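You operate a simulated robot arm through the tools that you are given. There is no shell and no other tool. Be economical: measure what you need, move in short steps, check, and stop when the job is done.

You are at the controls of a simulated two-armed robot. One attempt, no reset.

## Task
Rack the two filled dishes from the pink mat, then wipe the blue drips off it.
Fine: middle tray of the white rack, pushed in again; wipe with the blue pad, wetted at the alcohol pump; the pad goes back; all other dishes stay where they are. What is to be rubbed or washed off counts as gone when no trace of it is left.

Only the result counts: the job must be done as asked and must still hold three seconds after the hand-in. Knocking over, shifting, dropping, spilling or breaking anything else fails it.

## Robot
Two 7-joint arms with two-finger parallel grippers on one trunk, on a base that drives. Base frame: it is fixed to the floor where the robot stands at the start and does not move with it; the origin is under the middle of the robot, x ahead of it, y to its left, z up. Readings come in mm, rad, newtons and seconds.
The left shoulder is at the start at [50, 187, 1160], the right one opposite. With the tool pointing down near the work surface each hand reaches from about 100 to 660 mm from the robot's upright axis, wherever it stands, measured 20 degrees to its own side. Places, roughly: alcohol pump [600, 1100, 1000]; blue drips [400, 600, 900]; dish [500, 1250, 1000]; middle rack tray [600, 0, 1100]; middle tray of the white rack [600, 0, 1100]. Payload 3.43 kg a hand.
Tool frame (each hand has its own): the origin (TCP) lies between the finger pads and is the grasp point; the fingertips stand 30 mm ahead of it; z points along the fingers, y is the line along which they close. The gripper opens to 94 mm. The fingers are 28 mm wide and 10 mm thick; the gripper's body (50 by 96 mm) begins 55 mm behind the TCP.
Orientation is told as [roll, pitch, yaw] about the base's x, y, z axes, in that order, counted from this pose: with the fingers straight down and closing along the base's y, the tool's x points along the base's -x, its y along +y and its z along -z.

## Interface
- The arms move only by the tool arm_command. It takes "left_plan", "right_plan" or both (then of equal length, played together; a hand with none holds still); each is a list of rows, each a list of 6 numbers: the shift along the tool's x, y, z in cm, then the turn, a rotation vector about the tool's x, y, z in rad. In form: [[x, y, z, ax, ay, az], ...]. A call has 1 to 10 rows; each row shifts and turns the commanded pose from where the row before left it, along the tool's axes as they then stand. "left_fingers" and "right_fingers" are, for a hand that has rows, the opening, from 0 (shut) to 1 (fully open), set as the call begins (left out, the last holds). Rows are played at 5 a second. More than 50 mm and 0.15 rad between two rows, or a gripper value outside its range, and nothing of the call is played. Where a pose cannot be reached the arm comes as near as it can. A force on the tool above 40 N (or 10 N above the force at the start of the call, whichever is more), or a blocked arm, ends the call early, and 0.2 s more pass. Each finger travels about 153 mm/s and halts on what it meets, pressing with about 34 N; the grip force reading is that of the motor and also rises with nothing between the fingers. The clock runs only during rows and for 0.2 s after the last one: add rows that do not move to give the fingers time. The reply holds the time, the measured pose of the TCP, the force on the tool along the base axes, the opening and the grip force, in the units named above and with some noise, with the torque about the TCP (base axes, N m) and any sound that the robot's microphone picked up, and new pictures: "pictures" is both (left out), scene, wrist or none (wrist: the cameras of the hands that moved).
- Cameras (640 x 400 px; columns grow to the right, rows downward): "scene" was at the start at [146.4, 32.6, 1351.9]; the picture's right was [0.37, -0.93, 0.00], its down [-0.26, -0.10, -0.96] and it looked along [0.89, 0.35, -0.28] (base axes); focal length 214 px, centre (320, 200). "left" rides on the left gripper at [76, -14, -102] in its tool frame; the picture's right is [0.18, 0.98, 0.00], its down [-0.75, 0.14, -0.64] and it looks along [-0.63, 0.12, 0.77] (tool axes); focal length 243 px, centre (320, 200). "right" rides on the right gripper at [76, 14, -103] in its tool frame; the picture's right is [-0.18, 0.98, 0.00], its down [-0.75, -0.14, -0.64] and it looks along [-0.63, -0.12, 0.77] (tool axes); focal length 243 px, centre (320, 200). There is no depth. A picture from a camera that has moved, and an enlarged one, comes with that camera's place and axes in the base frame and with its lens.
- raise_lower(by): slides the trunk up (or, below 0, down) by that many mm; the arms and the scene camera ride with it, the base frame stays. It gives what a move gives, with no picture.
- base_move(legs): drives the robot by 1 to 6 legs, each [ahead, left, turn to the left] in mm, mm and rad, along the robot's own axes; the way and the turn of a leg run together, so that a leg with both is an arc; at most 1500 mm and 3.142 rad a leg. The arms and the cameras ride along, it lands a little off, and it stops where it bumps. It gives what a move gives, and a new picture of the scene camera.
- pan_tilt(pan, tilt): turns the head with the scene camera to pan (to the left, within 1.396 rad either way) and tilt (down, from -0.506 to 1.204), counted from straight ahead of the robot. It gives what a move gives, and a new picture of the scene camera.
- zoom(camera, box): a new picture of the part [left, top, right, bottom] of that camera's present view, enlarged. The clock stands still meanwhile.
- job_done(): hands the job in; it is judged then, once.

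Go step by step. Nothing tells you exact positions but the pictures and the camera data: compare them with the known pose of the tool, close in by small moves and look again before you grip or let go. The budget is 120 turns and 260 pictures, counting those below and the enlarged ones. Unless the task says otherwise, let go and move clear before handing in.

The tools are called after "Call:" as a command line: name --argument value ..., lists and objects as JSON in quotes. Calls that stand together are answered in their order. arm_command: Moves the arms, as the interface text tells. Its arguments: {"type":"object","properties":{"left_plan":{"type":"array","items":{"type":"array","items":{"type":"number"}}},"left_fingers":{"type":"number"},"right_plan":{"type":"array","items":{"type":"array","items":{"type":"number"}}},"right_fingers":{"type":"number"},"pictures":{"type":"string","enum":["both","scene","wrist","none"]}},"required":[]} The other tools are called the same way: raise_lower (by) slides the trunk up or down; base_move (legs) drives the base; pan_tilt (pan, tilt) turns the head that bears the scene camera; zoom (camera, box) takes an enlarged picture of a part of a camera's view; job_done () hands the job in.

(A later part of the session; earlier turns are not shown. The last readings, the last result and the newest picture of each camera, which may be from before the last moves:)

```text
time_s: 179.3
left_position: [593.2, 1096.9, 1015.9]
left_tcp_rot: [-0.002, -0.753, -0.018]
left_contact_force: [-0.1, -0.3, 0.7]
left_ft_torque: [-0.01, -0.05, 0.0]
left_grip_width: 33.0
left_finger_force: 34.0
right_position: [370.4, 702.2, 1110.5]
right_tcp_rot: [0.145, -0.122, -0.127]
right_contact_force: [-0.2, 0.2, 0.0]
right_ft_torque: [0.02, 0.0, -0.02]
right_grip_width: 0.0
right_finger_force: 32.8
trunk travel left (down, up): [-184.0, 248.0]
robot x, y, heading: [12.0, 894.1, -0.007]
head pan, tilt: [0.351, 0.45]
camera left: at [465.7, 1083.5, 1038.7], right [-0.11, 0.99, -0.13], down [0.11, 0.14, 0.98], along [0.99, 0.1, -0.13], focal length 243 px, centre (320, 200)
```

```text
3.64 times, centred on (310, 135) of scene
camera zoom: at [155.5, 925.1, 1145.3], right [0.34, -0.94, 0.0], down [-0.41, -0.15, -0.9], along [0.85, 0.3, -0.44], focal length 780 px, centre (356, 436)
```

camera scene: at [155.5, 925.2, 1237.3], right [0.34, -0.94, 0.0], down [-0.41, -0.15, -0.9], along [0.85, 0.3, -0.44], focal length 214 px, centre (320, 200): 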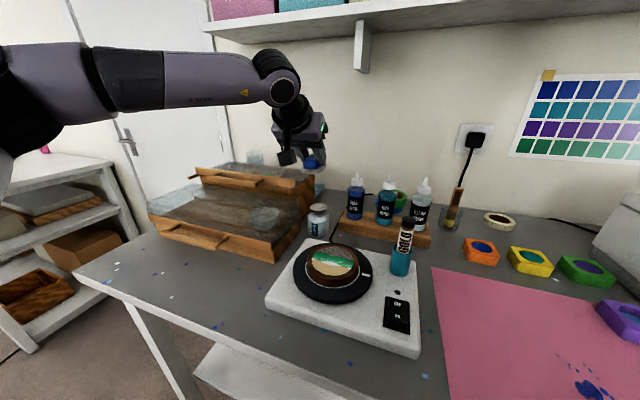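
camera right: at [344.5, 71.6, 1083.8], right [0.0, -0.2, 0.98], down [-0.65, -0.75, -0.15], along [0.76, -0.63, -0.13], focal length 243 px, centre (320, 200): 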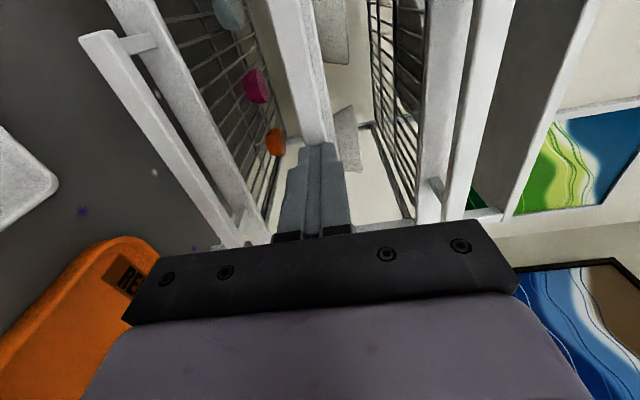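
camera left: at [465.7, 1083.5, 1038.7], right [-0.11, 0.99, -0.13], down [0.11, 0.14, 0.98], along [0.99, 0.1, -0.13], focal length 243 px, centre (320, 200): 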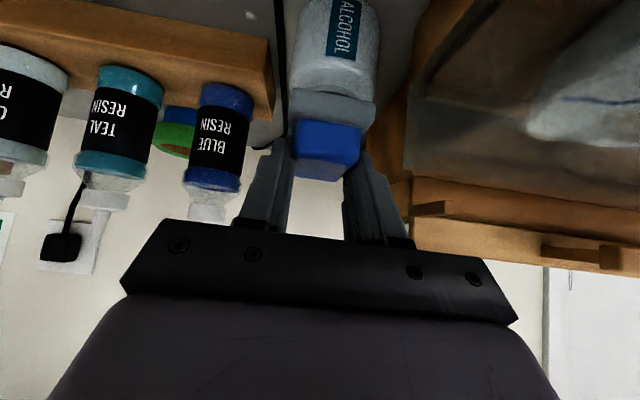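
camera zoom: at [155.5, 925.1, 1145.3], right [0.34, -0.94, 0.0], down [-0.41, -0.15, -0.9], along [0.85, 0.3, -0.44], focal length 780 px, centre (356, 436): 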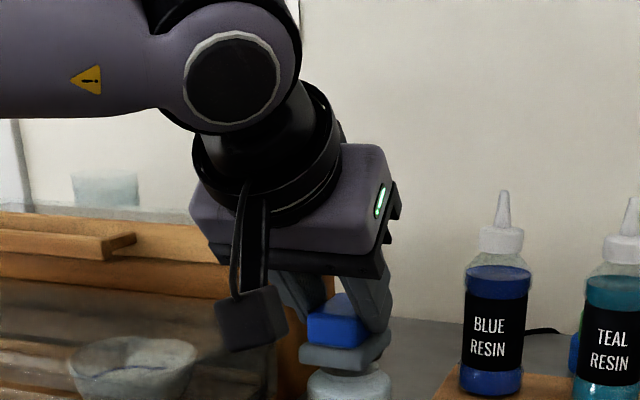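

Contact seems to begin. Press a bit more.

Call:
arm_command --left_plan '[[0.14, 0, 0.15, 0, 0, 0], [0.14, 0, 0.15, 0, 0, 0], [0.14, 0, 0.15, 0, 0, 0], [0, 0, 0, 0, 0, 0]]' --pictures "none"

Call:
zoom --camera "scene" --box '[270, 110, 350, 190]'

```text
time_s: 180.3
left_position: [592.6, 1095.7, 1012.8]
left_tcp_rot: [-0.002, -0.76, -0.02]
left_contact_force: [1.7, 1.4, 9.2]
left_ft_torque: [0.12, -0.2, 0.0]
left_grip_width: 33.0
left_finger_force: 33.8
right_position: [370.4, 701.9, 1109.3]
right_tcp_rot: [0.145, -0.125, -0.13]
right_contact_force: [-0.4, -0.4, -0.7]
right_ft_torque: [-0.01, 0.01, -0.04]
right_grip_width: 0.1
right_finger_force: 33.8
trunk travel left (down, up): [-184.0, 248.0]
robot x, y, heading: [10.6, 895.0, -0.004]
head pan, tilt: [0.351, 0.45]
```

```text
5.00 times, centred on (310, 150) of scene
camera zoom: at [154.9, 925.0, 1145.5], right [0.34, -0.94, 0.0], down [-0.41, -0.15, -0.9], along [0.85, 0.3, -0.43], focal length 1072 px, centre (370, 450)
```

zoom: 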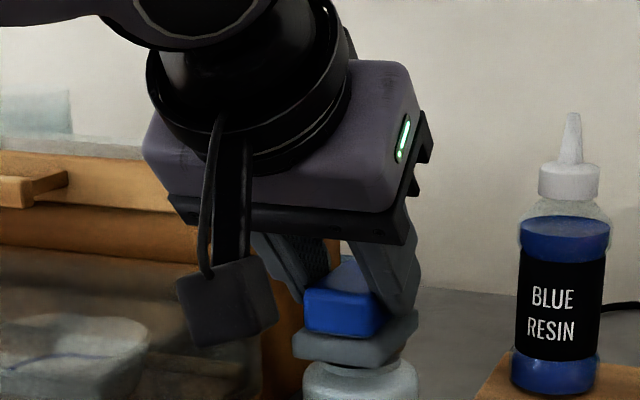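

Call:
arm_command --left_plan '[[0.14, 0, 0.15, 0, 0, 0], [0.14, 0, 0.15, 0, 0, 0], [0.14, 0, 0.15, 0, 0, 0], [0.14, 0, 0.15, 0, 0, 0], [0, 0, 0, 0, 0, 0]]' --pictures "wrist"

Call:
zoom --camera "scene" --box '[270, 110, 350, 190]'

```text
time_s: 181.5
left_position: [592.4, 1095.0, 1009.9]
left_tcp_rot: [-0.003, -0.77, -0.018]
left_contact_force: [0.8, 1.8, 32.0]
left_ft_torque: [0.11, -0.3, 0.07]
left_grip_width: 33.3
left_finger_force: 34.4
right_position: [368.7, 701.8, 1110.4]
right_tcp_rot: [0.144, -0.126, -0.13]
right_contact_force: [0.2, -0.6, -0.9]
right_ft_torque: [-0.02, 0.02, 0.07]
right_grip_width: 0.0
right_finger_force: 33.4
trunk travel left (down, up): [-184.0, 248.0]
robot x, y, heading: [8.1, 896.8, -0.007]
head pan, tilt: [0.351, 0.45]
camera left: at [464.6, 1082.8, 1030.7], right [-0.11, 0.99, -0.13], down [0.1, 0.14, 0.99], along [0.99, 0.1, -0.11], focal length 243 px, centre (320, 200)
```

left: 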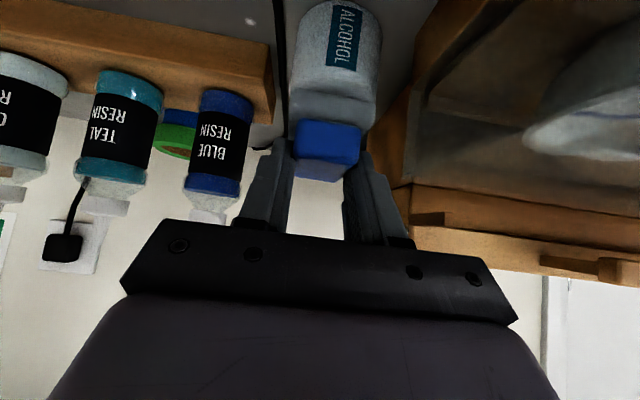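

```text
5.00 times, centred on (310, 150) of scene
camera zoom: at [152.9, 924.4, 1145.9], right [0.34, -0.94, 0.0], down [-0.41, -0.15, -0.9], along [0.85, 0.3, -0.43], focal length 1072 px, centre (370, 450)
```

zoom: 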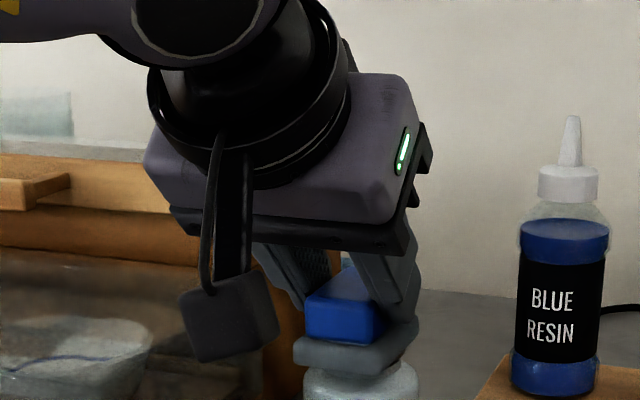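

Full press (32 N). I rise and inspect the sole and pump plate.

Call:
arm_command --left_plan '[[-0.5, 0, -0.54, 0, 0, 0], [-1, 0, -1.07, 0, 0, 0], [-1.4, 0, -1.5, 0, 0, 0], [0, 0, 0, 0, 0, 0]]' --pictures "wrist"

Call:
zoom --camera "scene" --box '[250, 80, 370, 190]'

Call:
zoom --camera "left" --box '[160, 0, 480, 240]'

```text
time_s: 182.5
left_position: [594.3, 1097.0, 1042.0]
left_tcp_rot: [0.0, -0.75, -0.021]
left_contact_force: [0.0, 0.4, -1.0]
left_ft_torque: [-0.05, -0.01, 0.0]
left_grip_width: 33.0
left_finger_force: 34.2
right_position: [372.3, 701.9, 1108.2]
right_tcp_rot: [0.144, -0.121, -0.129]
right_contact_force: [0.0, 0.8, 1.0]
right_ft_torque: [0.02, -0.02, -0.01]
right_grip_width: 0.2
right_finger_force: 33.1
trunk travel left (down, up): [-184.0, 248.0]
robot x, y, heading: [14.2, 899.2, -0.006]
head pan, tilt: [0.351, 0.45]
camera left: at [465.8, 1083.6, 1065.1], right [-0.12, 0.99, -0.13], down [0.12, 0.14, 0.98], along [0.99, 0.1, -0.13], focal length 243 px, centre (320, 200)
```

left: 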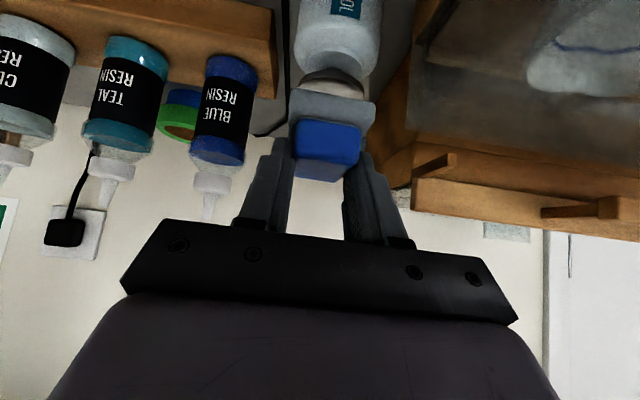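

```text
3.64 times, centred on (310, 135) of scene
camera zoom: at [155.5, 925.1, 1145.2], right [0.34, -0.94, 0.0], down [-0.41, -0.15, -0.9], along [0.85, 0.3, -0.44], focal length 780 px, centre (356, 436)
```

zoom: 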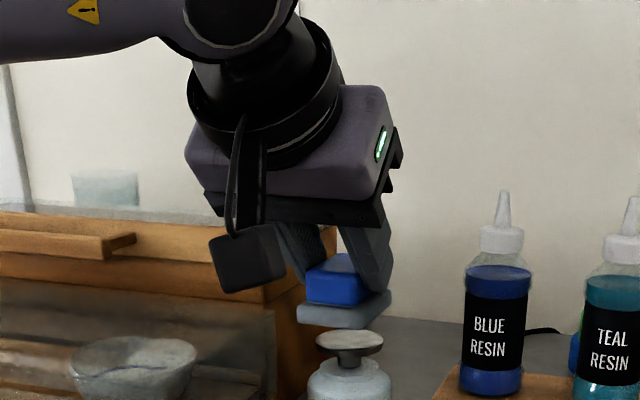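

```text
1.67 times, centred on (320, 120) of left
camera zoom: at [465.8, 1083.6, 1065.1], right [-0.12, 0.99, -0.13], down [0.12, 0.14, 0.98], along [0.99, 0.1, -0.13], focal length 404 px, centre (320, 333)
```

zoom: 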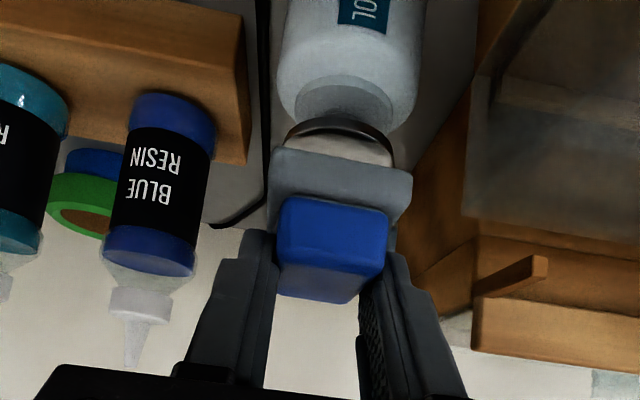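

The sole turned bluish-wet. I raise and drive to the drips (cluster x 370–447, y 612–668).

Call:
raise_lower --by 80

Call:
base_move --legs '[[0, -470, 0.007], [-180, 0, 0]]'

Call:
pan_tilt --pan 0.2 --tilt 0.7

Call:
zoom --camera "scene" --box '[220, 140, 420, 300]'

```text
time_s: 183.7
left_position: [592.6, 1095.3, 1123.0]
left_tcp_rot: [-0.001, -0.754, -0.019]
left_contact_force: [0.1, -0.2, -0.6]
left_ft_torque: [-0.03, 0.0, -0.03]
left_grip_width: 33.3
left_finger_force: 34.0
right_position: [371.5, 702.1, 1189.6]
right_tcp_rot: [0.144, -0.122, -0.13]
right_contact_force: [-0.9, -0.2, -0.1]
right_ft_torque: [-0.01, -0.02, 0.0]
right_grip_width: 0.0
right_finger_force: 32.5
trunk travel left (down, up): [-264.0, 168.0]
robot x, y, heading: [11.1, 895.5, -0.006]
head pan, tilt: [0.351, 0.45]
```

```text
time_s: 187.5
left_position: [412.6, 640.2, 1123.8]
left_tcp_rot: [-0.002, -0.754, -0.016]
left_contact_force: [-0.1, 0.6, -0.3]
left_ft_torque: [0.02, -0.03, -0.01]
left_grip_width: 33.1
left_finger_force: 32.7
right_position: [193.1, 245.6, 1189.4]
right_tcp_rot: [0.145, -0.125, -0.126]
right_contact_force: [-1.1, -0.7, 1.0]
right_ft_torque: [-0.03, 0.0, 0.02]
right_grip_width: 0.0
right_finger_force: 33.0
trunk travel left (down, up): [-264.0, 168.0]
robot x, y, heading: [-167.3, 438.7, 0.0]
head pan, tilt: [0.351, 0.45]
camera scene: at [-24.0, 467.8, 1225.4], right [0.34, -0.94, 0.0], down [-0.41, -0.15, -0.9], along [0.85, 0.31, -0.43], focal length 214 px, centre (320, 200)
```

scene: 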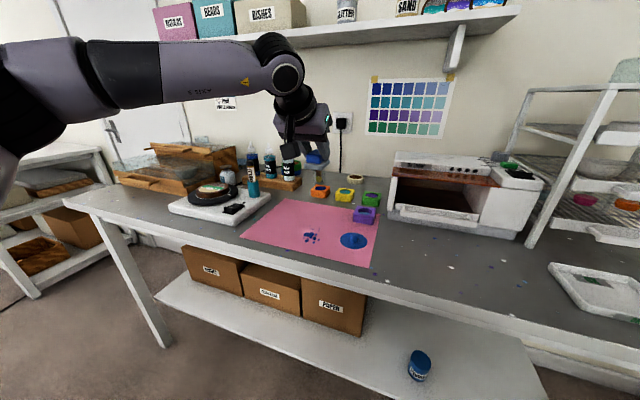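

```text
time_s: 188.3
left_position: [412.0, 640.6, 1122.6]
left_tcp_rot: [-0.002, -0.754, -0.017]
left_contact_force: [0.5, -0.2, -0.8]
left_ft_torque: [-0.01, -0.02, 0.0]
left_grip_width: 32.9
left_finger_force: 33.7
right_position: [193.9, 245.2, 1188.5]
right_tcp_rot: [0.145, -0.122, -0.127]
right_contact_force: [-1.0, -0.1, -0.1]
right_ft_torque: [-0.01, -0.02, -0.04]
right_grip_width: 0.1
right_finger_force: 32.5
trunk travel left (down, up): [-264.0, 168.0]
robot x, y, heading: [-168.7, 436.1, -0.006]
head pan, tilt: [0.201, 0.7]
camera scene: at [-26.6, 453.2, 1203.2], right [0.2, -0.98, 0.0], down [-0.63, -0.13, -0.77], along [0.75, 0.15, -0.64], focal length 214 px, centre (320, 200)
```

scene: 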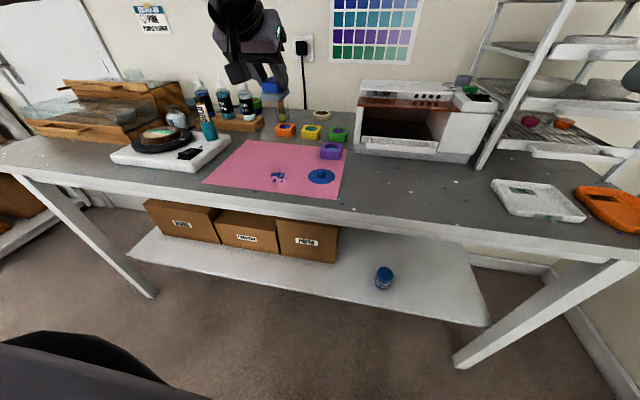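

```text
2.50 times, centred on (320, 220) of scene
camera zoom: at [-26.6, 453.2, 1203.2], right [0.2, -0.98, 0.0], down [-0.63, -0.13, -0.77], along [0.75, 0.15, -0.64], focal length 536 px, centre (320, 150)
```

zoom: 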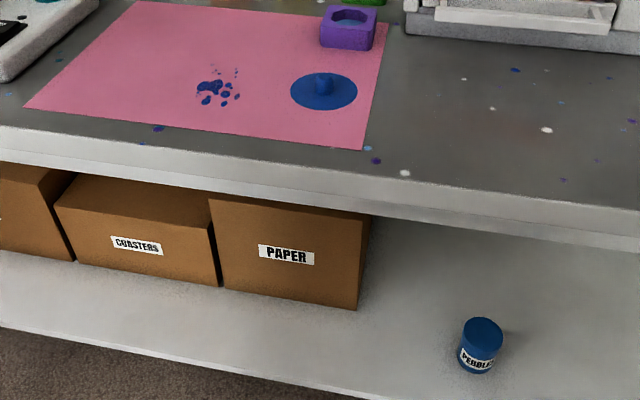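

The pad is now above the drips region. I lower most of the way.

Call:
raise_lower --by -155

Call:
zoom --camera "scene" --box '[220, 80, 380, 200]'

Call:
zoom --camera "left" --box '[160, 0, 480, 240]'

```text
time_s: 190.1
left_position: [413.9, 640.6, 968.0]
left_tcp_rot: [-0.002, -0.754, -0.016]
left_contact_force: [0.2, 0.2, -0.9]
left_ft_torque: [0.0, 0.01, 0.01]
left_grip_width: 33.0
left_finger_force: 33.8
right_position: [191.9, 245.6, 1034.4]
right_tcp_rot: [0.145, -0.124, -0.125]
right_contact_force: [0.1, 0.0, -0.4]
right_ft_torque: [0.02, 0.0, 0.01]
right_grip_width: 0.1
right_finger_force: 32.7
trunk travel left (down, up): [-109.0, 323.0]
robot x, y, heading: [-168.9, 439.2, -0.001]
head pan, tilt: [0.201, 0.7]
```

```text
3.33 times, centred on (300, 140) of scene
camera zoom: at [-26.7, 453.2, 1048.2], right [0.2, -0.98, 0.0], down [-0.63, -0.13, -0.76], along [0.75, 0.15, -0.64], focal length 715 px, centre (387, 400)
```

zoom: 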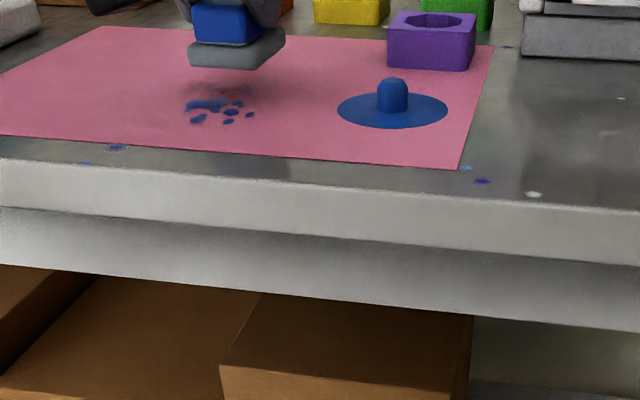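

```text
1.67 times, centred on (320, 120) of left
camera zoom: at [286.2, 627.5, 990.8], right [-0.12, 0.98, -0.13], down [0.11, 0.14, 0.98], along [0.99, 0.1, -0.13], focal length 404 px, centre (320, 333)
```

zoom: 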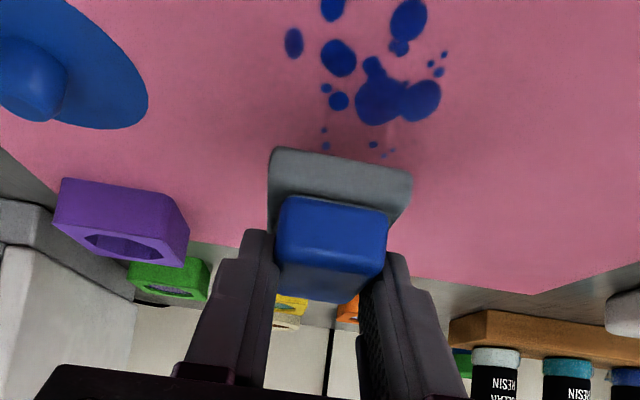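

Clear view: drips span x 366–432, y 614–666, just in front of the sole. I lower onto the mat.

Call:
arm_command --left_plan '[[0.34, 0, 0.365, 0, 0, 0], [0.34, 0, 0.365, 0, 0, 0], [0.34, 0, 0.365, 0, 0, 0], [0, 0, 0, 0, 0, 0]]' --pictures "none"

Call:
arm_command --left_plan '[[0.14, 0, 0.15, 0, 0, 0], [0.14, 0, 0.15, 0, 0, 0], [0, 0, 0, 0, 0, 0]]' --pictures "none"

Call:
arm_command --left_plan '[[0.14, 0, 0.15, 0, 0, 0], [0, 0, 0, 0, 0, 0]]' --pictures "none"

```text
time_s: 191.1
left_position: [412.9, 639.5, 953.9]
left_tcp_rot: [-0.002, -0.755, -0.015]
left_contact_force: [0.7, -0.4, -0.5]
left_ft_torque: [0.03, -0.02, -0.04]
left_grip_width: 32.9
left_finger_force: 34.1
right_position: [192.6, 245.0, 1033.7]
right_tcp_rot: [0.146, -0.123, -0.125]
right_contact_force: [-0.1, -0.3, -0.4]
right_ft_torque: [0.02, -0.03, 0.01]
right_grip_width: 0.2
right_finger_force: 32.9
trunk travel left (down, up): [-109.0, 323.0]
robot x, y, heading: [-170.2, 438.6, -0.001]
head pan, tilt: [0.201, 0.7]
```

```text
time_s: 191.9
left_position: [412.9, 639.3, 949.3]
left_tcp_rot: [-0.001, -0.754, -0.015]
left_contact_force: [0.4, -0.3, -1.4]
left_ft_torque: [-0.01, 0.03, -0.02]
left_grip_width: 33.1
left_finger_force: 33.9
right_position: [192.7, 244.6, 1033.1]
right_tcp_rot: [0.145, -0.121, -0.126]
right_contact_force: [0.2, 0.4, -0.4]
right_ft_torque: [0.02, -0.01, -0.01]
right_grip_width: 0.0
right_finger_force: 33.0
trunk travel left (down, up): [-109.0, 323.0]
robot x, y, heading: [-173.3, 436.2, -0.002]
head pan, tilt: [0.201, 0.7]
```

```text
time_s: 192.5
left_position: [413.4, 639.8, 946.2]
left_tcp_rot: [-0.003, -0.753, -0.016]
left_contact_force: [0.5, 0.0, 0.1]
left_ft_torque: [0.02, 0.02, 0.02]
left_grip_width: 33.1
left_finger_force: 33.6
right_position: [192.5, 244.3, 1033.7]
right_tcp_rot: [0.145, -0.122, -0.126]
right_contact_force: [0.0, 0.0, -0.1]
right_ft_torque: [0.02, 0.01, 0.04]
right_grip_width: 0.0
right_finger_force: 32.8
trunk travel left (down, up): [-109.0, 323.0]
robot x, y, heading: [-167.7, 438.7, -0.006]
head pan, tilt: [0.201, 0.7]
```

Call:
arm_command --left_plan '[[0.14, 0, 0.15, 0, 0, 0], [0.14, 0, 0.15, 0, 0, 0], [0, 0, 0, 0, 0, 0]]' --pictures "none"

```text
time_s: 193.3
left_position: [411.9, 640.9, 945.2]
left_tcp_rot: [-0.003, -0.759, -0.016]
left_contact_force: [3.0, -0.7, 11.6]
left_ft_torque: [0.06, -0.02, 0.01]
left_grip_width: 32.9
left_finger_force: 33.8
right_position: [192.7, 244.3, 1033.6]
right_tcp_rot: [0.147, -0.124, -0.126]
right_contact_force: [-0.5, -0.3, -0.5]
right_ft_torque: [0.0, -0.02, 0.03]
right_grip_width: 0.0
right_finger_force: 32.8
trunk travel left (down, up): [-109.0, 323.0]
robot x, y, heading: [-169.8, 440.2, -0.003]
head pan, tilt: [0.201, 0.7]
```

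Pressing with about 12 N. First stroke toward the robot.

Call:
arm_command --left_plan '[[0.73, 0, -0.685, 0, 0, 0], [0.73, 0, -0.685, 0, 0, 0], [0.73, 0, -0.685, 0, 0, 0], [0.73, 0, -0.685, 0, 0, 0], [0.73, 0, -0.685, 0, 0, 0], [0.73, 0, -0.685, 0, 0, 0], [0, 0, 0, 0, 0, 0]]' --pictures "wrist"

Call:
zoom --camera "scene" --box '[220, 80, 380, 200]'

```text
time_s: 194.9
left_position: [352.0, 640.5, 946.3]
left_tcp_rot: [-0.002, -0.758, -0.014]
left_contact_force: [4.2, 0.2, 15.5]
left_ft_torque: [0.03, 0.06, 0.01]
left_grip_width: 33.1
left_finger_force: 33.4
right_position: [192.8, 245.2, 1033.3]
right_tcp_rot: [0.145, -0.122, -0.124]
right_contact_force: [-0.5, -0.5, 0.1]
right_ft_torque: [0.01, 0.03, 0.01]
right_grip_width: 0.0
right_finger_force: 32.2
trunk travel left (down, up): [-109.0, 323.0]
robot x, y, heading: [-169.2, 439.0, 0.0]
head pan, tilt: [0.201, 0.7]
camera left: at [225.5, 627.4, 967.6], right [-0.12, 0.98, -0.13], down [0.11, 0.14, 0.98], along [0.99, 0.1, -0.13], focal length 243 px, centre (320, 200)
```

left: 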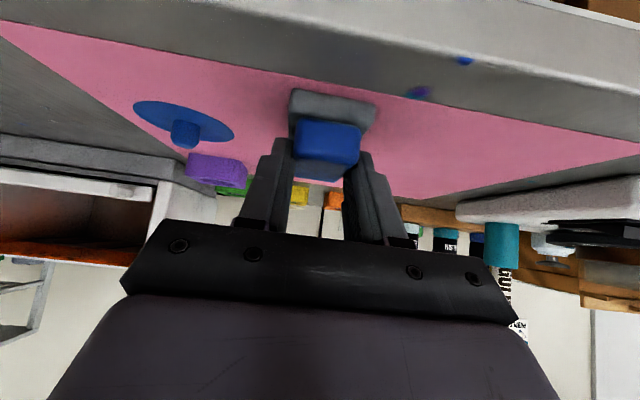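

```text
3.33 times, centred on (300, 140) of scene
camera zoom: at [-27.3, 452.8, 1048.3], right [0.2, -0.98, 0.0], down [-0.63, -0.13, -0.77], along [0.75, 0.15, -0.64], focal length 715 px, centre (387, 400)
```

zoom: 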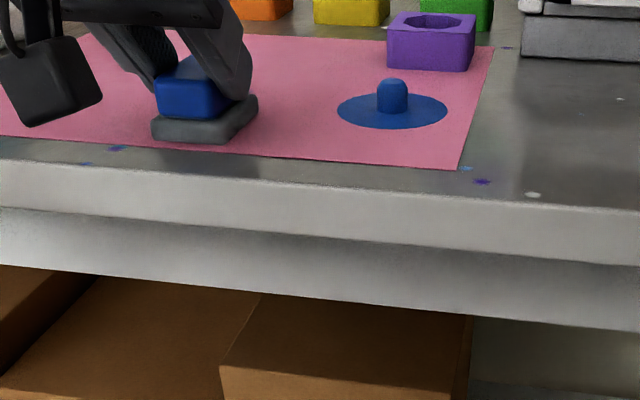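

Good wiping. Now a stroke forward at y+12 mm and back at y−12 mm.

Call:
arm_command --left_plan '[[0, 1.2, 0, 0, 0, 0], [-0.73, 0, 0.685, 0, 0, 0], [-0.73, 0, 0.685, 0, 0, 0], [-0.73, 0, 0.685, 0, 0, 0], [-0.73, 0, 0.685, 0, 0, 0], [-0.73, 0, 0.685, 0, 0, 0], [-0.73, 0, 0.685, 0, 0, 0], [0, -1.2, 0, 0, 0, 0], [0, -1.2, 0, 0, 0, 0]]' --pictures "none"

Call:
arm_command --left_plan '[[0.73, 0, -0.685, 0, 0, 0], [0.73, 0, -0.685, 0, 0, 0], [0.73, 0, -0.685, 0, 0, 0], [0.73, 0, -0.685, 0, 0, 0], [0.73, 0, -0.685, 0, 0, 0], [0.73, 0, -0.685, 0, 0, 0], [0, 1.2, 0, 0, 0, 0]]' --pictures "none"

Call:
arm_command --left_plan '[[-0.73, 0, 0.685, 0, 0, 0], [-0.73, 0, 0.685, 0, 0, 0], [-0.73, 0, 0.685, 0, 0, 0], [-0.73, 0, 0.685, 0, 0, 0], [-0.73, 0, 0.685, 0, 0, 0], [-0.73, 0, 0.685, 0, 0, 0], [-0.73, 0, 0.685, 0, 0, 0], [-0.5, 0, -0.54, 0, 0, 0], [-1.4, 0, -1.5, 0, 0, 0]]' --pictures "wrist"

Call:
zoom --camera "left" --box '[160, 0, 480, 200]'

Call:
zoom --camera "scene" --box '[220, 80, 380, 200]'

```text
time_s: 196.9
left_position: [412.5, 629.1, 944.5]
left_tcp_rot: [-0.002, -0.76, -0.015]
left_contact_force: [0.7, 5.5, 16.2]
left_ft_torque: [0.22, 0.23, -0.05]
left_grip_width: 33.2
left_finger_force: 34.1
right_position: [192.5, 246.4, 1035.3]
right_tcp_rot: [0.144, -0.125, -0.126]
right_contact_force: [-0.2, -0.2, 0.6]
right_ft_torque: [0.0, 0.05, 0.0]
right_grip_width: 0.2
right_finger_force: 33.1
trunk travel left (down, up): [-109.0, 323.0]
robot x, y, heading: [-170.6, 440.3, -0.003]
head pan, tilt: [0.201, 0.7]
```

```text
time_s: 198.5
left_position: [351.4, 639.0, 944.7]
left_tcp_rot: [-0.003, -0.757, -0.018]
left_contact_force: [-0.1, -4.8, 16.2]
left_ft_torque: [-0.18, 0.3, 0.03]
left_grip_width: 33.0
left_finger_force: 34.3
right_position: [192.4, 244.8, 1034.9]
right_tcp_rot: [0.147, -0.124, -0.126]
right_contact_force: [-0.6, -0.1, 0.1]
right_ft_torque: [-0.01, 0.01, 0.01]
right_grip_width: 0.0
right_finger_force: 33.0
trunk travel left (down, up): [-109.0, 323.0]
robot x, y, heading: [-170.8, 440.0, -0.001]
head pan, tilt: [0.201, 0.7]
```

```text
time_s: 200.5
left_position: [422.9, 641.7, 968.2]
left_tcp_rot: [0.0, -0.751, -0.016]
left_contact_force: [1.0, 0.3, -0.9]
left_ft_torque: [-0.02, 0.0, -0.01]
left_grip_width: 33.1
left_finger_force: 33.4
right_position: [192.8, 246.0, 1033.6]
right_tcp_rot: [0.146, -0.122, -0.127]
right_contact_force: [-0.1, 0.0, 0.0]
right_ft_torque: [0.01, 0.03, 0.02]
right_grip_width: 0.0
right_finger_force: 32.9
trunk travel left (down, up): [-109.0, 323.0]
robot x, y, heading: [-171.5, 439.8, -0.006]
head pan, tilt: [0.201, 0.7]
camera left: at [297.6, 628.1, 991.1], right [-0.12, 0.98, -0.13], down [0.12, 0.14, 0.98], along [0.99, 0.1, -0.13], focal length 243 px, centre (320, 200)
```

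left: 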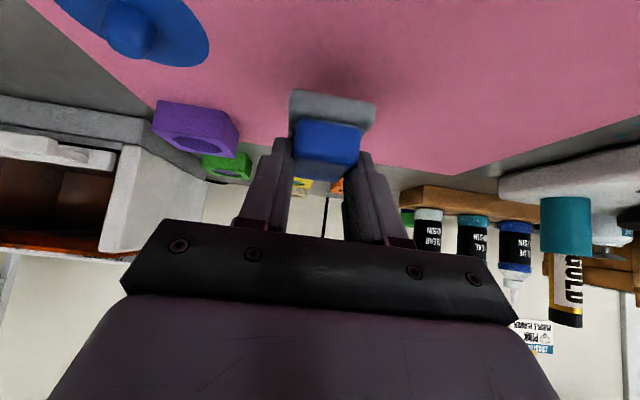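

```text
2.00 times, centred on (320, 100) of left
camera zoom: at [297.6, 628.1, 991.1], right [-0.12, 0.98, -0.13], down [0.12, 0.14, 0.98], along [0.99, 0.1, -0.13], focal length 485 px, centre (320, 400)
```

zoom: 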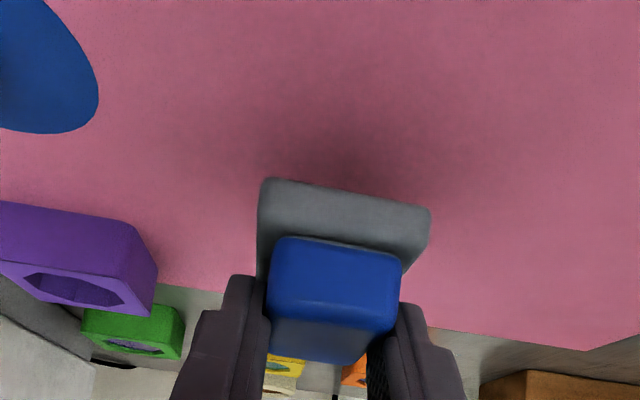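

```text
3.33 times, centred on (300, 140) of scene
camera zoom: at [-26.5, 453.2, 1047.9], right [0.2, -0.98, 0.0], down [-0.63, -0.13, -0.76], along [0.75, 0.15, -0.64], focal length 715 px, centre (387, 400)
```

zoom: 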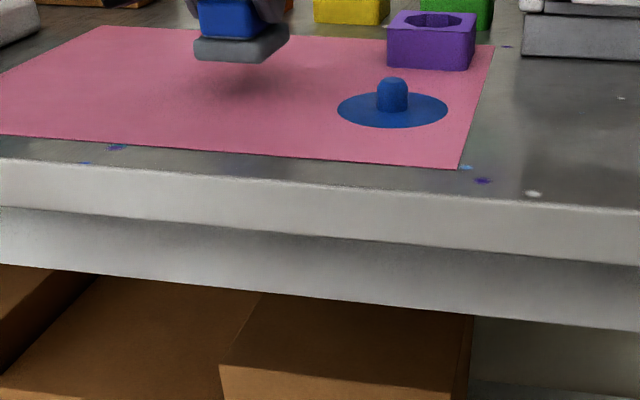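

The mat looks clean. I raise and inspect it for faint traces.

Call:
raise_lower --by 155

Call:
zoom --camera "scene" --box '[200, 130, 360, 210]'

Call:
zoom --camera "left" --box '[160, 0, 640, 200]'

```text
time_s: 202.3
left_position: [425.1, 640.2, 1124.6]
left_tcp_rot: [-0.001, -0.753, -0.015]
left_contact_force: [-0.1, 0.3, -0.5]
left_ft_torque: [-0.02, 0.02, 0.0]
left_grip_width: 33.5
left_finger_force: 33.8
right_position: [193.2, 245.9, 1189.8]
right_tcp_rot: [0.146, -0.122, -0.125]
right_contact_force: [-0.1, 0.4, 0.6]
right_ft_torque: [0.02, 0.03, -0.01]
right_grip_width: 0.0
right_finger_force: 33.2
trunk travel left (down, up): [-264.0, 168.0]
robot x, y, heading: [-166.9, 437.2, -0.003]
head pan, tilt: [0.201, 0.7]
```

```text
4.00 times, centred on (280, 170) of scene
camera zoom: at [-26.5, 453.2, 1203.0], right [0.2, -0.98, 0.0], down [-0.63, -0.13, -0.76], along [0.75, 0.15, -0.64], focal length 858 px, centre (480, 320)
```

zoom: 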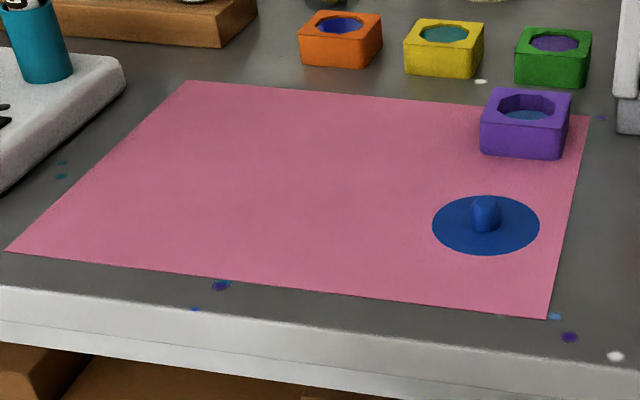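

```text
1.33 times, centred on (400, 100) of left
camera zoom: at [297.6, 628.0, 1147.1], right [-0.12, 0.98, -0.13], down [0.11, 0.14, 0.98], along [0.99, 0.1, -0.13], focal length 324 px, centre (213, 333)
```

zoom: 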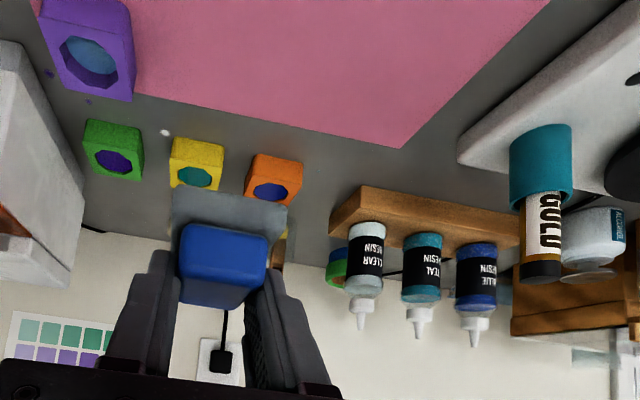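

The mat is spotless. Now return the pad to its place.

Call:
base_move --legs '[[0, 148, 0], [176, 0, 0]]'

Call:
pan_tilt --pan 0.35 --tilt 0.5

```text
time_s: 204.7
left_position: [598.7, 783.5, 1123.2]
left_tcp_rot: [-0.001, -0.752, -0.015]
left_contact_force: [-0.3, 0.2, -1.1]
left_ft_torque: [-0.01, 0.02, 0.02]
left_grip_width: 33.2
left_finger_force: 34.3
right_position: [366.6, 389.2, 1187.8]
right_tcp_rot: [0.145, -0.123, -0.126]
right_contact_force: [0.0, 0.2, -0.5]
right_ft_torque: [0.01, 0.02, 0.02]
right_grip_width: 0.0
right_finger_force: 33.0
trunk travel left (down, up): [-264.0, 168.0]
robot x, y, heading: [1.9, 584.8, -0.002]
head pan, tilt: [0.201, 0.7]
camera scene: at [147.0, 597.5, 1203.0], right [0.2, -0.98, 0.0], down [-0.63, -0.13, -0.76], along [0.75, 0.15, -0.64], focal length 214 px, centre (320, 200)
```

scene: 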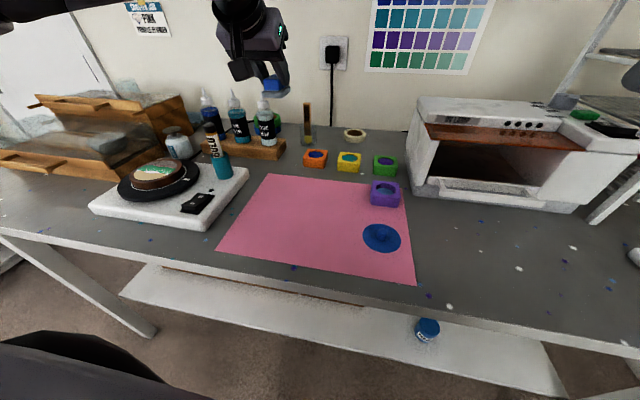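

```text
time_s: 205.4
left_position: [596.6, 785.0, 1124.8]
left_tcp_rot: [-0.002, -0.755, -0.017]
left_contact_force: [-1.0, 0.6, -0.6]
left_ft_torque: [0.02, -0.02, -0.04]
left_grip_width: 33.0
left_finger_force: 34.0
right_position: [364.8, 388.4, 1188.7]
right_tcp_rot: [0.145, -0.123, -0.127]
right_contact_force: [0.3, -0.6, 0.2]
right_ft_torque: [-0.01, 0.01, 0.02]
right_grip_width: 0.0
right_finger_force: 33.5
trunk travel left (down, up): [-264.0, 168.0]
robot x, y, heading: [1.4, 586.2, -0.005]
head pan, tilt: [0.351, 0.499]
camera scene: at [148.8, 611.8, 1220.8], right [0.34, -0.94, 0.0], down [-0.45, -0.16, -0.88], along [0.83, 0.3, -0.48], focal length 214 px, centre (320, 200)
```

scene: 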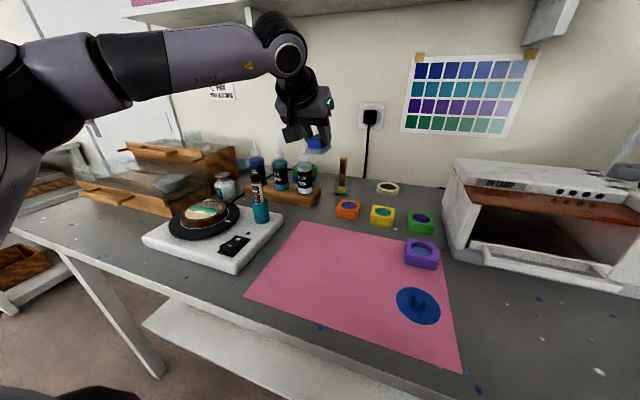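

Call:
arm_command --left_plan '[[-0.34, 0.28, 0.32, 0, 0, 0], [0, 0, 0, 0, 0, 0]]' --pictures "none"

Call:
raise_lower --by -155

Call:
arm_command --left_plan '[[0, 0, 0, 0, 0, 0], [0, 0, 0, 0, 0, 0]]' --pictures "wrist"

Call:
zoom --camera "scene" --box '[270, 100, 370, 180]'

```text
time_s: 206.0
left_position: [601.2, 787.4, 1125.4]
left_tcp_rot: [-0.002, -0.755, -0.015]
left_contact_force: [0.8, -1.0, 0.2]
left_ft_torque: [0.01, 0.01, 0.0]
left_grip_width: 33.0
left_finger_force: 33.7
right_position: [366.4, 390.8, 1188.3]
right_tcp_rot: [0.145, -0.124, -0.126]
right_contact_force: [0.0, 0.0, -1.0]
right_ft_torque: [-0.02, -0.01, -0.01]
right_grip_width: 0.0
right_finger_force: 33.3
trunk travel left (down, up): [-264.0, 168.0]
robot x, y, heading: [5.7, 581.5, -0.006]
head pan, tilt: [0.351, 0.499]
```

```text
time_s: 207.8
left_position: [602.9, 788.4, 968.8]
left_tcp_rot: [0.001, -0.753, -0.015]
left_contact_force: [0.1, -0.4, -1.5]
left_ft_torque: [-0.01, 0.05, 0.03]
left_grip_width: 32.9
left_finger_force: 33.9
right_position: [366.4, 389.5, 1033.8]
right_tcp_rot: [0.145, -0.122, -0.126]
right_contact_force: [0.4, -0.1, -0.6]
right_ft_torque: [0.04, 0.0, -0.03]
right_grip_width: 0.0
right_finger_force: 32.7
trunk travel left (down, up): [-109.0, 323.0]
robot x, y, heading: [1.4, 581.4, -0.006]
head pan, tilt: [0.351, 0.499]
```

```text
time_s: 208.4
left_position: [602.6, 787.8, 969.5]
left_tcp_rot: [-0.001, -0.754, -0.015]
left_contact_force: [0.3, 0.2, -0.1]
left_ft_torque: [0.02, 0.01, 0.05]
left_grip_width: 33.1
left_finger_force: 34.0
right_position: [365.8, 390.5, 1034.8]
right_tcp_rot: [0.145, -0.123, -0.126]
right_contact_force: [0.4, 0.5, 0.1]
right_ft_torque: [-0.02, -0.02, 0.02]
right_grip_width: 0.3
right_finger_force: 32.7
trunk travel left (down, up): [-109.0, 323.0]
robot x, y, heading: [6.6, 584.1, -0.001]
head pan, tilt: [0.351, 0.499]
camera left: at [475.5, 774.6, 992.1], right [-0.12, 0.98, -0.13], down [0.11, 0.14, 0.98], along [0.99, 0.1, -0.13], focal length 243 px, centre (320, 200)
```

left: 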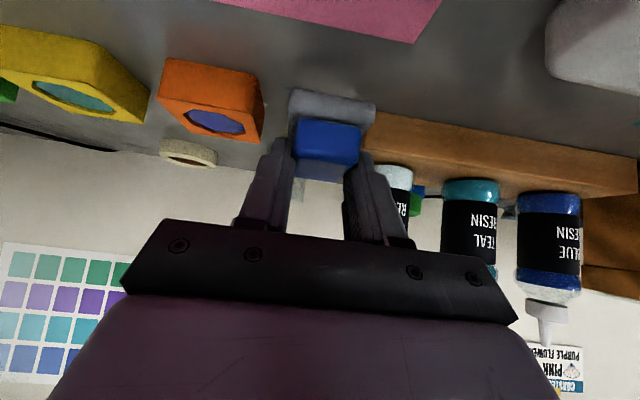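

```text
5.00 times, centred on (320, 140) of scene
camera zoom: at [148.7, 611.8, 1065.8], right [0.34, -0.94, 0.0], down [-0.45, -0.16, -0.88], along [0.83, 0.3, -0.48], focal length 1072 px, centre (320, 500)
```

zoom: 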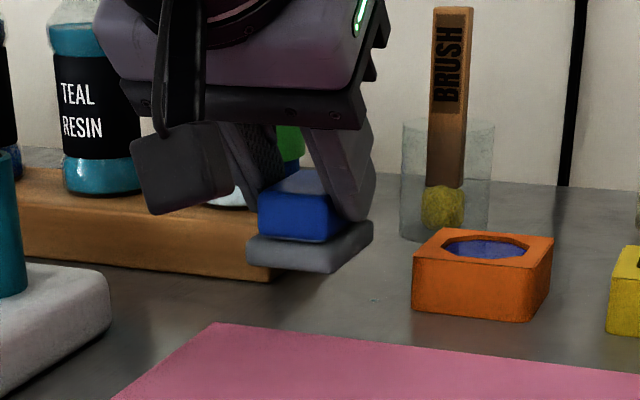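

Position matches the original [602, 787]. Lower the remaining distance to the table.

Call:
raise_lower --by -19

Call:
raise_lower --by -4

Call:
arm_command --left_plan '[[0, 0, 0, 0, 0, 0]]' --pictures "none"

```text
time_s: 209.1
left_position: [602.6, 787.7, 950.8]
left_tcp_rot: [-0.003, -0.753, -0.018]
left_contact_force: [-0.1, 0.0, -0.4]
left_ft_torque: [-0.02, 0.0, 0.02]
left_grip_width: 32.9
left_finger_force: 33.8
right_position: [365.8, 390.4, 1014.3]
right_tcp_rot: [0.146, -0.122, -0.126]
right_contact_force: [0.2, 0.9, -0.2]
right_ft_torque: [0.01, -0.03, 0.01]
right_grip_width: 0.0
right_finger_force: 32.7
trunk travel left (down, up): [-90.0, 342.0]
robot x, y, heading: [4.3, 584.1, 0.003]
head pan, tilt: [0.351, 0.499]
```

```text
time_s: 209.6
left_position: [602.3, 786.7, 947.0]
left_tcp_rot: [-0.003, -0.754, -0.016]
left_contact_force: [0.6, 0.4, -1.3]
left_ft_torque: [0.0, 0.0, 0.01]
left_grip_width: 33.0
left_finger_force: 33.8
right_position: [365.0, 390.0, 1010.6]
right_tcp_rot: [0.144, -0.121, -0.125]
right_contact_force: [1.0, 0.6, 0.8]
right_ft_torque: [-0.01, -0.02, 0.01]
right_grip_width: 0.0
right_finger_force: 33.1
trunk travel left (down, up): [-86.0, 346.0]
robot x, y, heading: [3.0, 582.4, -0.007]
head pan, tilt: [0.351, 0.499]
```

```text
time_s: 210.0
left_position: [602.5, 787.5, 947.1]
left_tcp_rot: [-0.002, -0.753, -0.016]
left_contact_force: [0.2, 0.0, -0.5]
left_ft_torque: [0.0, 0.02, -0.02]
left_grip_width: 33.3
left_finger_force: 34.0
right_position: [364.9, 389.5, 1009.2]
right_tcp_rot: [0.145, -0.122, -0.125]
right_contact_force: [-0.6, 0.1, -0.8]
right_ft_torque: [0.0, 0.0, 0.01]
right_grip_width: 0.0
right_finger_force: 33.0
trunk travel left (down, up): [-86.0, 346.0]
robot x, y, heading: [6.2, 584.2, -0.005]
head pan, tilt: [0.351, 0.499]
```

Call:
raise_lower --by -2

Call:
arm_command --left_plan '[[0, 0, 0, 0, 0, 0]]' --pictures "none"

Call:
raise_lower --by -1.5

Call:
arm_command --left_plan '[[0, 0, 0, 0, 0, 0]]' --pictures "none"

```text
time_s: 210.5
left_position: [602.7, 788.3, 945.4]
left_tcp_rot: [-0.003, -0.757, -0.016]
left_contact_force: [0.3, 0.3, 3.7]
left_ft_torque: [0.02, 0.04, -0.02]
left_grip_width: 33.2
left_finger_force: 34.0
right_position: [365.6, 389.5, 1007.9]
right_tcp_rot: [0.148, -0.123, -0.125]
right_contact_force: [0.1, -0.9, 0.2]
right_ft_torque: [-0.01, -0.01, 0.02]
right_grip_width: 0.0
right_finger_force: 33.4
trunk travel left (down, up): [-84.0, 348.0]
robot x, y, heading: [-0.5, 585.9, -0.006]
head pan, tilt: [0.351, 0.499]
```

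```text
time_s: 210.9
left_position: [602.7, 787.3, 944.7]
left_tcp_rot: [-0.001, -0.756, -0.016]
left_contact_force: [-0.5, 0.1, 4.2]
left_ft_torque: [0.04, 0.02, 0.01]
left_grip_width: 32.9
left_finger_force: 33.7
right_position: [364.9, 389.9, 1009.7]
right_tcp_rot: [0.146, -0.124, -0.124]
right_contact_force: [0.7, 0.4, -1.0]
right_ft_torque: [0.01, 0.0, 0.02]
right_grip_width: 0.2
right_finger_force: 33.0
trunk travel left (down, up): [-84.0, 348.0]
robot x, y, heading: [6.5, 579.1, -0.004]
head pan, tilt: [0.351, 0.499]
```

```text
time_s: 211.4
left_position: [601.9, 787.3, 945.9]
left_tcp_rot: [-0.002, -0.759, -0.015]
left_contact_force: [1.1, 1.3, 10.7]
left_ft_torque: [0.08, 0.06, -0.03]
left_grip_width: 33.0
left_finger_force: 34.7
right_position: [365.8, 389.2, 1008.2]
right_tcp_rot: [0.147, -0.124, -0.128]
right_contact_force: [0.3, 0.8, 0.9]
right_ft_torque: [0.01, 0.01, -0.03]
right_grip_width: 0.0
right_finger_force: 32.9
trunk travel left (down, up): [-82.0, 350.0]
robot x, y, heading: [2.8, 583.2, -0.005]
head pan, tilt: [0.351, 0.499]
```

```text
time_s: 211.8
left_position: [602.2, 787.4, 946.5]
left_tcp_rot: [-0.001, -0.757, -0.014]
left_contact_force: [3.0, 1.0, 14.4]
left_ft_torque: [0.07, 0.08, 0.0]
left_grip_width: 32.8
left_finger_force: 34.3
right_position: [366.8, 389.1, 1007.8]
right_tcp_rot: [0.145, -0.124, -0.125]
right_contact_force: [0.1, -0.3, -0.3]
right_ft_torque: [-0.01, 0.02, -0.02]
right_grip_width: 0.2
right_finger_force: 33.0
trunk travel left (down, up): [-82.0, 350.0]
robot x, y, heading: [7.1, 585.1, -0.006]
head pan, tilt: [0.351, 0.499]
```

The pad sits on the table. Ease 1.5 mm, open to about 52 mm, then rise.

Call:
raise_lower --by 1.5

Call:
arm_command --left_plan '[[0, 0, 0, 0, 0, 0], [0, 0, 0, 0, 0, 0]]' --left_fingers 0.54 --pictures "none"

Call:
zoom --camera "left" --box '[200, 60, 440, 240]'

Call:
raise_lower --by 60

Call:
zoom --camera "scene" --box '[260, 100, 400, 210]'

```text
time_s: 212.3
left_position: [601.1, 788.0, 946.5]
left_tcp_rot: [-0.002, -0.755, -0.016]
left_contact_force: [3.7, 0.8, 12.7]
left_ft_torque: [0.0, 0.06, 0.01]
left_grip_width: 33.1
left_finger_force: 34.3
right_position: [364.8, 389.8, 1008.4]
right_tcp_rot: [0.145, -0.122, -0.124]
right_contact_force: [0.3, 0.3, 0.6]
right_ft_torque: [-0.01, -0.02, 0.0]
right_grip_width: 0.2
right_finger_force: 32.9
trunk travel left (down, up): [-84.0, 348.0]
robot x, y, heading: [3.6, 584.7, -0.004]
head pan, tilt: [0.351, 0.499]
```

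```text
time_s: 212.9
left_position: [602.1, 787.4, 944.8]
left_tcp_rot: [0.002, -0.752, -0.017]
left_contact_force: [-0.1, -0.3, -0.4]
left_ft_torque: [-0.05, -0.01, -0.01]
left_grip_width: 50.8
left_finger_force: 0.1
right_position: [365.0, 390.5, 1008.8]
right_tcp_rot: [0.146, -0.122, -0.125]
right_contact_force: [0.6, 1.2, -0.1]
right_ft_torque: [-0.02, -0.02, -0.04]
right_grip_width: 0.0
right_finger_force: 33.0
trunk travel left (down, up): [-84.0, 348.0]
robot x, y, heading: [3.5, 582.3, -0.005]
head pan, tilt: [0.351, 0.499]
```

```text
2.22 times, centred on (320, 150) of left
camera zoom: at [475.3, 774.4, 966.5], right [-0.12, 0.98, -0.13], down [0.11, 0.14, 0.98], along [0.99, 0.1, -0.13], focal length 539 px, centre (320, 311)
```

zoom: 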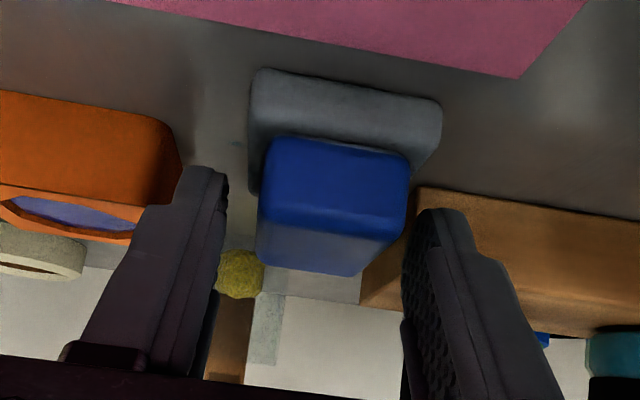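

```text
time_s: 213.9
left_position: [602.5, 786.5, 1004.4]
left_tcp_rot: [-0.001, -0.754, -0.016]
left_contact_force: [0.2, -0.7, -0.2]
left_ft_torque: [0.01, 0.02, -0.02]
left_grip_width: 50.6
left_finger_force: 0.2
right_position: [366.7, 390.9, 1067.8]
right_tcp_rot: [0.144, -0.122, -0.126]
right_contact_force: [0.4, 0.7, 0.3]
right_ft_torque: [0.01, 0.02, -0.02]
right_grip_width: 0.2
right_finger_force: 33.2
trunk travel left (down, up): [-144.0, 288.0]
robot x, y, heading: [2.1, 581.9, -0.005]
head pan, tilt: [0.351, 0.499]
```

```text
3.64 times, centred on (330, 155) of scene
camera zoom: at [148.8, 611.8, 1100.8], right [0.34, -0.94, 0.0], down [-0.45, -0.16, -0.88], along [0.83, 0.3, -0.48], focal length 780 px, centre (284, 364)
```

zoom: 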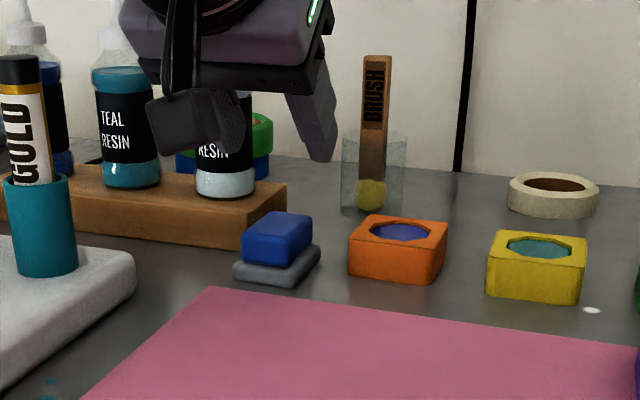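

The pad is back in its place. I rise, back off, and do a final check of the whole bench and the rack.

Call:
raise_lower --by 120

Call:
base_move --legs '[[-300, 0, 0], [0, -330, 0]]'

Call:
pan_tilt --pan -0.25 --tilt 0.3

Call:
zoom --camera "scene" --box '[200, 120, 420, 290]'

```text
time_s: 215.4
left_position: [602.7, 787.5, 1123.6]
left_tcp_rot: [-0.001, -0.754, -0.016]
left_contact_force: [0.2, -0.6, 0.9]
left_ft_torque: [-0.01, 0.0, -0.01]
left_grip_width: 51.0
left_finger_force: 0.0
right_position: [366.2, 389.4, 1188.1]
right_tcp_rot: [0.145, -0.122, -0.125]
right_contact_force: [-0.6, 0.4, 0.3]
right_ft_torque: [-0.01, -0.02, 0.01]
right_grip_width: 0.0
right_finger_force: 33.1
trunk travel left (down, up): [-264.0, 168.0]
robot x, y, heading: [5.6, 583.8, -0.002]
head pan, tilt: [0.351, 0.499]
```

```text
time_s: 219.2
left_position: [303.0, 462.1, 1124.3]
left_tcp_rot: [-0.001, -0.753, -0.016]
left_contact_force: [-0.2, 0.1, 0.3]
left_ft_torque: [0.01, 0.02, 0.04]
left_grip_width: 51.0
left_finger_force: 0.1
right_position: [66.6, 63.4, 1188.3]
right_tcp_rot: [0.144, -0.121, -0.125]
right_contact_force: [-0.6, 0.3, -0.3]
right_ft_torque: [0.03, 0.01, -0.02]
right_grip_width: 0.0
right_finger_force: 33.0
trunk travel left (down, up): [-264.0, 168.0]
robot x, y, heading: [-295.2, 254.6, -0.006]
head pan, tilt: [0.351, 0.499]
camera scene: at [-150.5, 286.3, 1220.8], right [0.34, -0.94, 0.0], down [-0.45, -0.16, -0.88], along [0.83, 0.3, -0.48], focal length 214 px, centre (320, 200)
```

scene: 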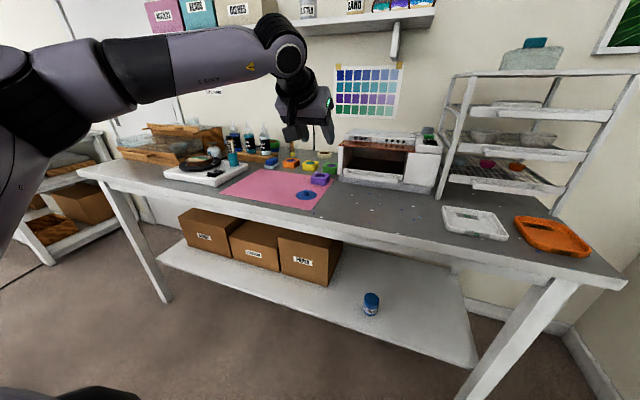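

```text
time_s: 220.2
left_position: [302.8, 462.3, 1124.4]
left_tcp_rot: [-0.002, -0.753, -0.016]
left_contact_force: [-0.3, -1.0, -0.7]
left_ft_torque: [0.02, -0.03, -0.01]
left_grip_width: 51.0
left_finger_force: 0.1
right_position: [66.1, 63.5, 1188.8]
right_tcp_rot: [0.145, -0.123, -0.125]
right_contact_force: [-0.5, 0.7, 0.4]
right_ft_torque: [-0.01, 0.0, -0.02]
right_grip_width: 0.0
right_finger_force: 33.2
trunk travel left (down, up): [-264.0, 168.0]
robot x, y, heading: [-297.4, 257.3, -0.002]
head pan, tilt: [-0.25, 0.3]
camera scene: at [-145.7, 232.4, 1239.2], right [-0.25, -0.97, 0.0], down [-0.29, 0.07, -0.96], along [0.92, -0.24, -0.3], focal length 214 px, centre (320, 200)
```

scene: 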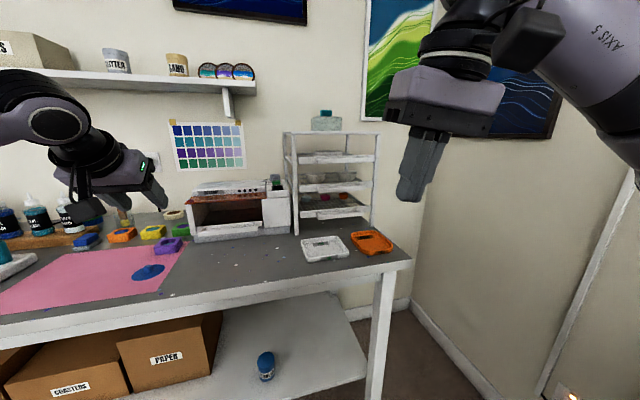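

```text
2.35 times, centred on (310, 205) of scene
camera zoom: at [-145.7, 232.4, 1239.2], right [-0.25, -0.97, 0.0], down [-0.29, 0.07, -0.96], along [0.92, -0.24, -0.3], focal length 505 px, centre (344, 188)
```

zoom: 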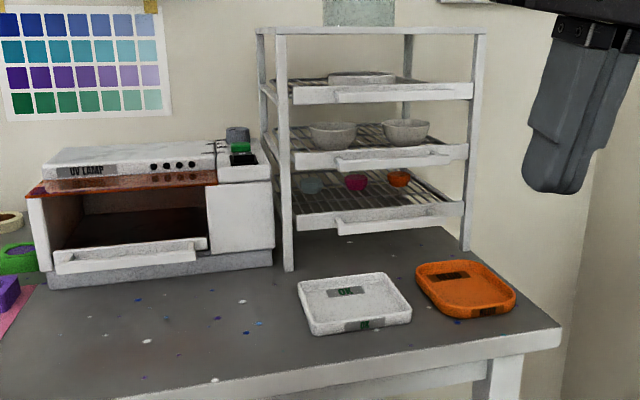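

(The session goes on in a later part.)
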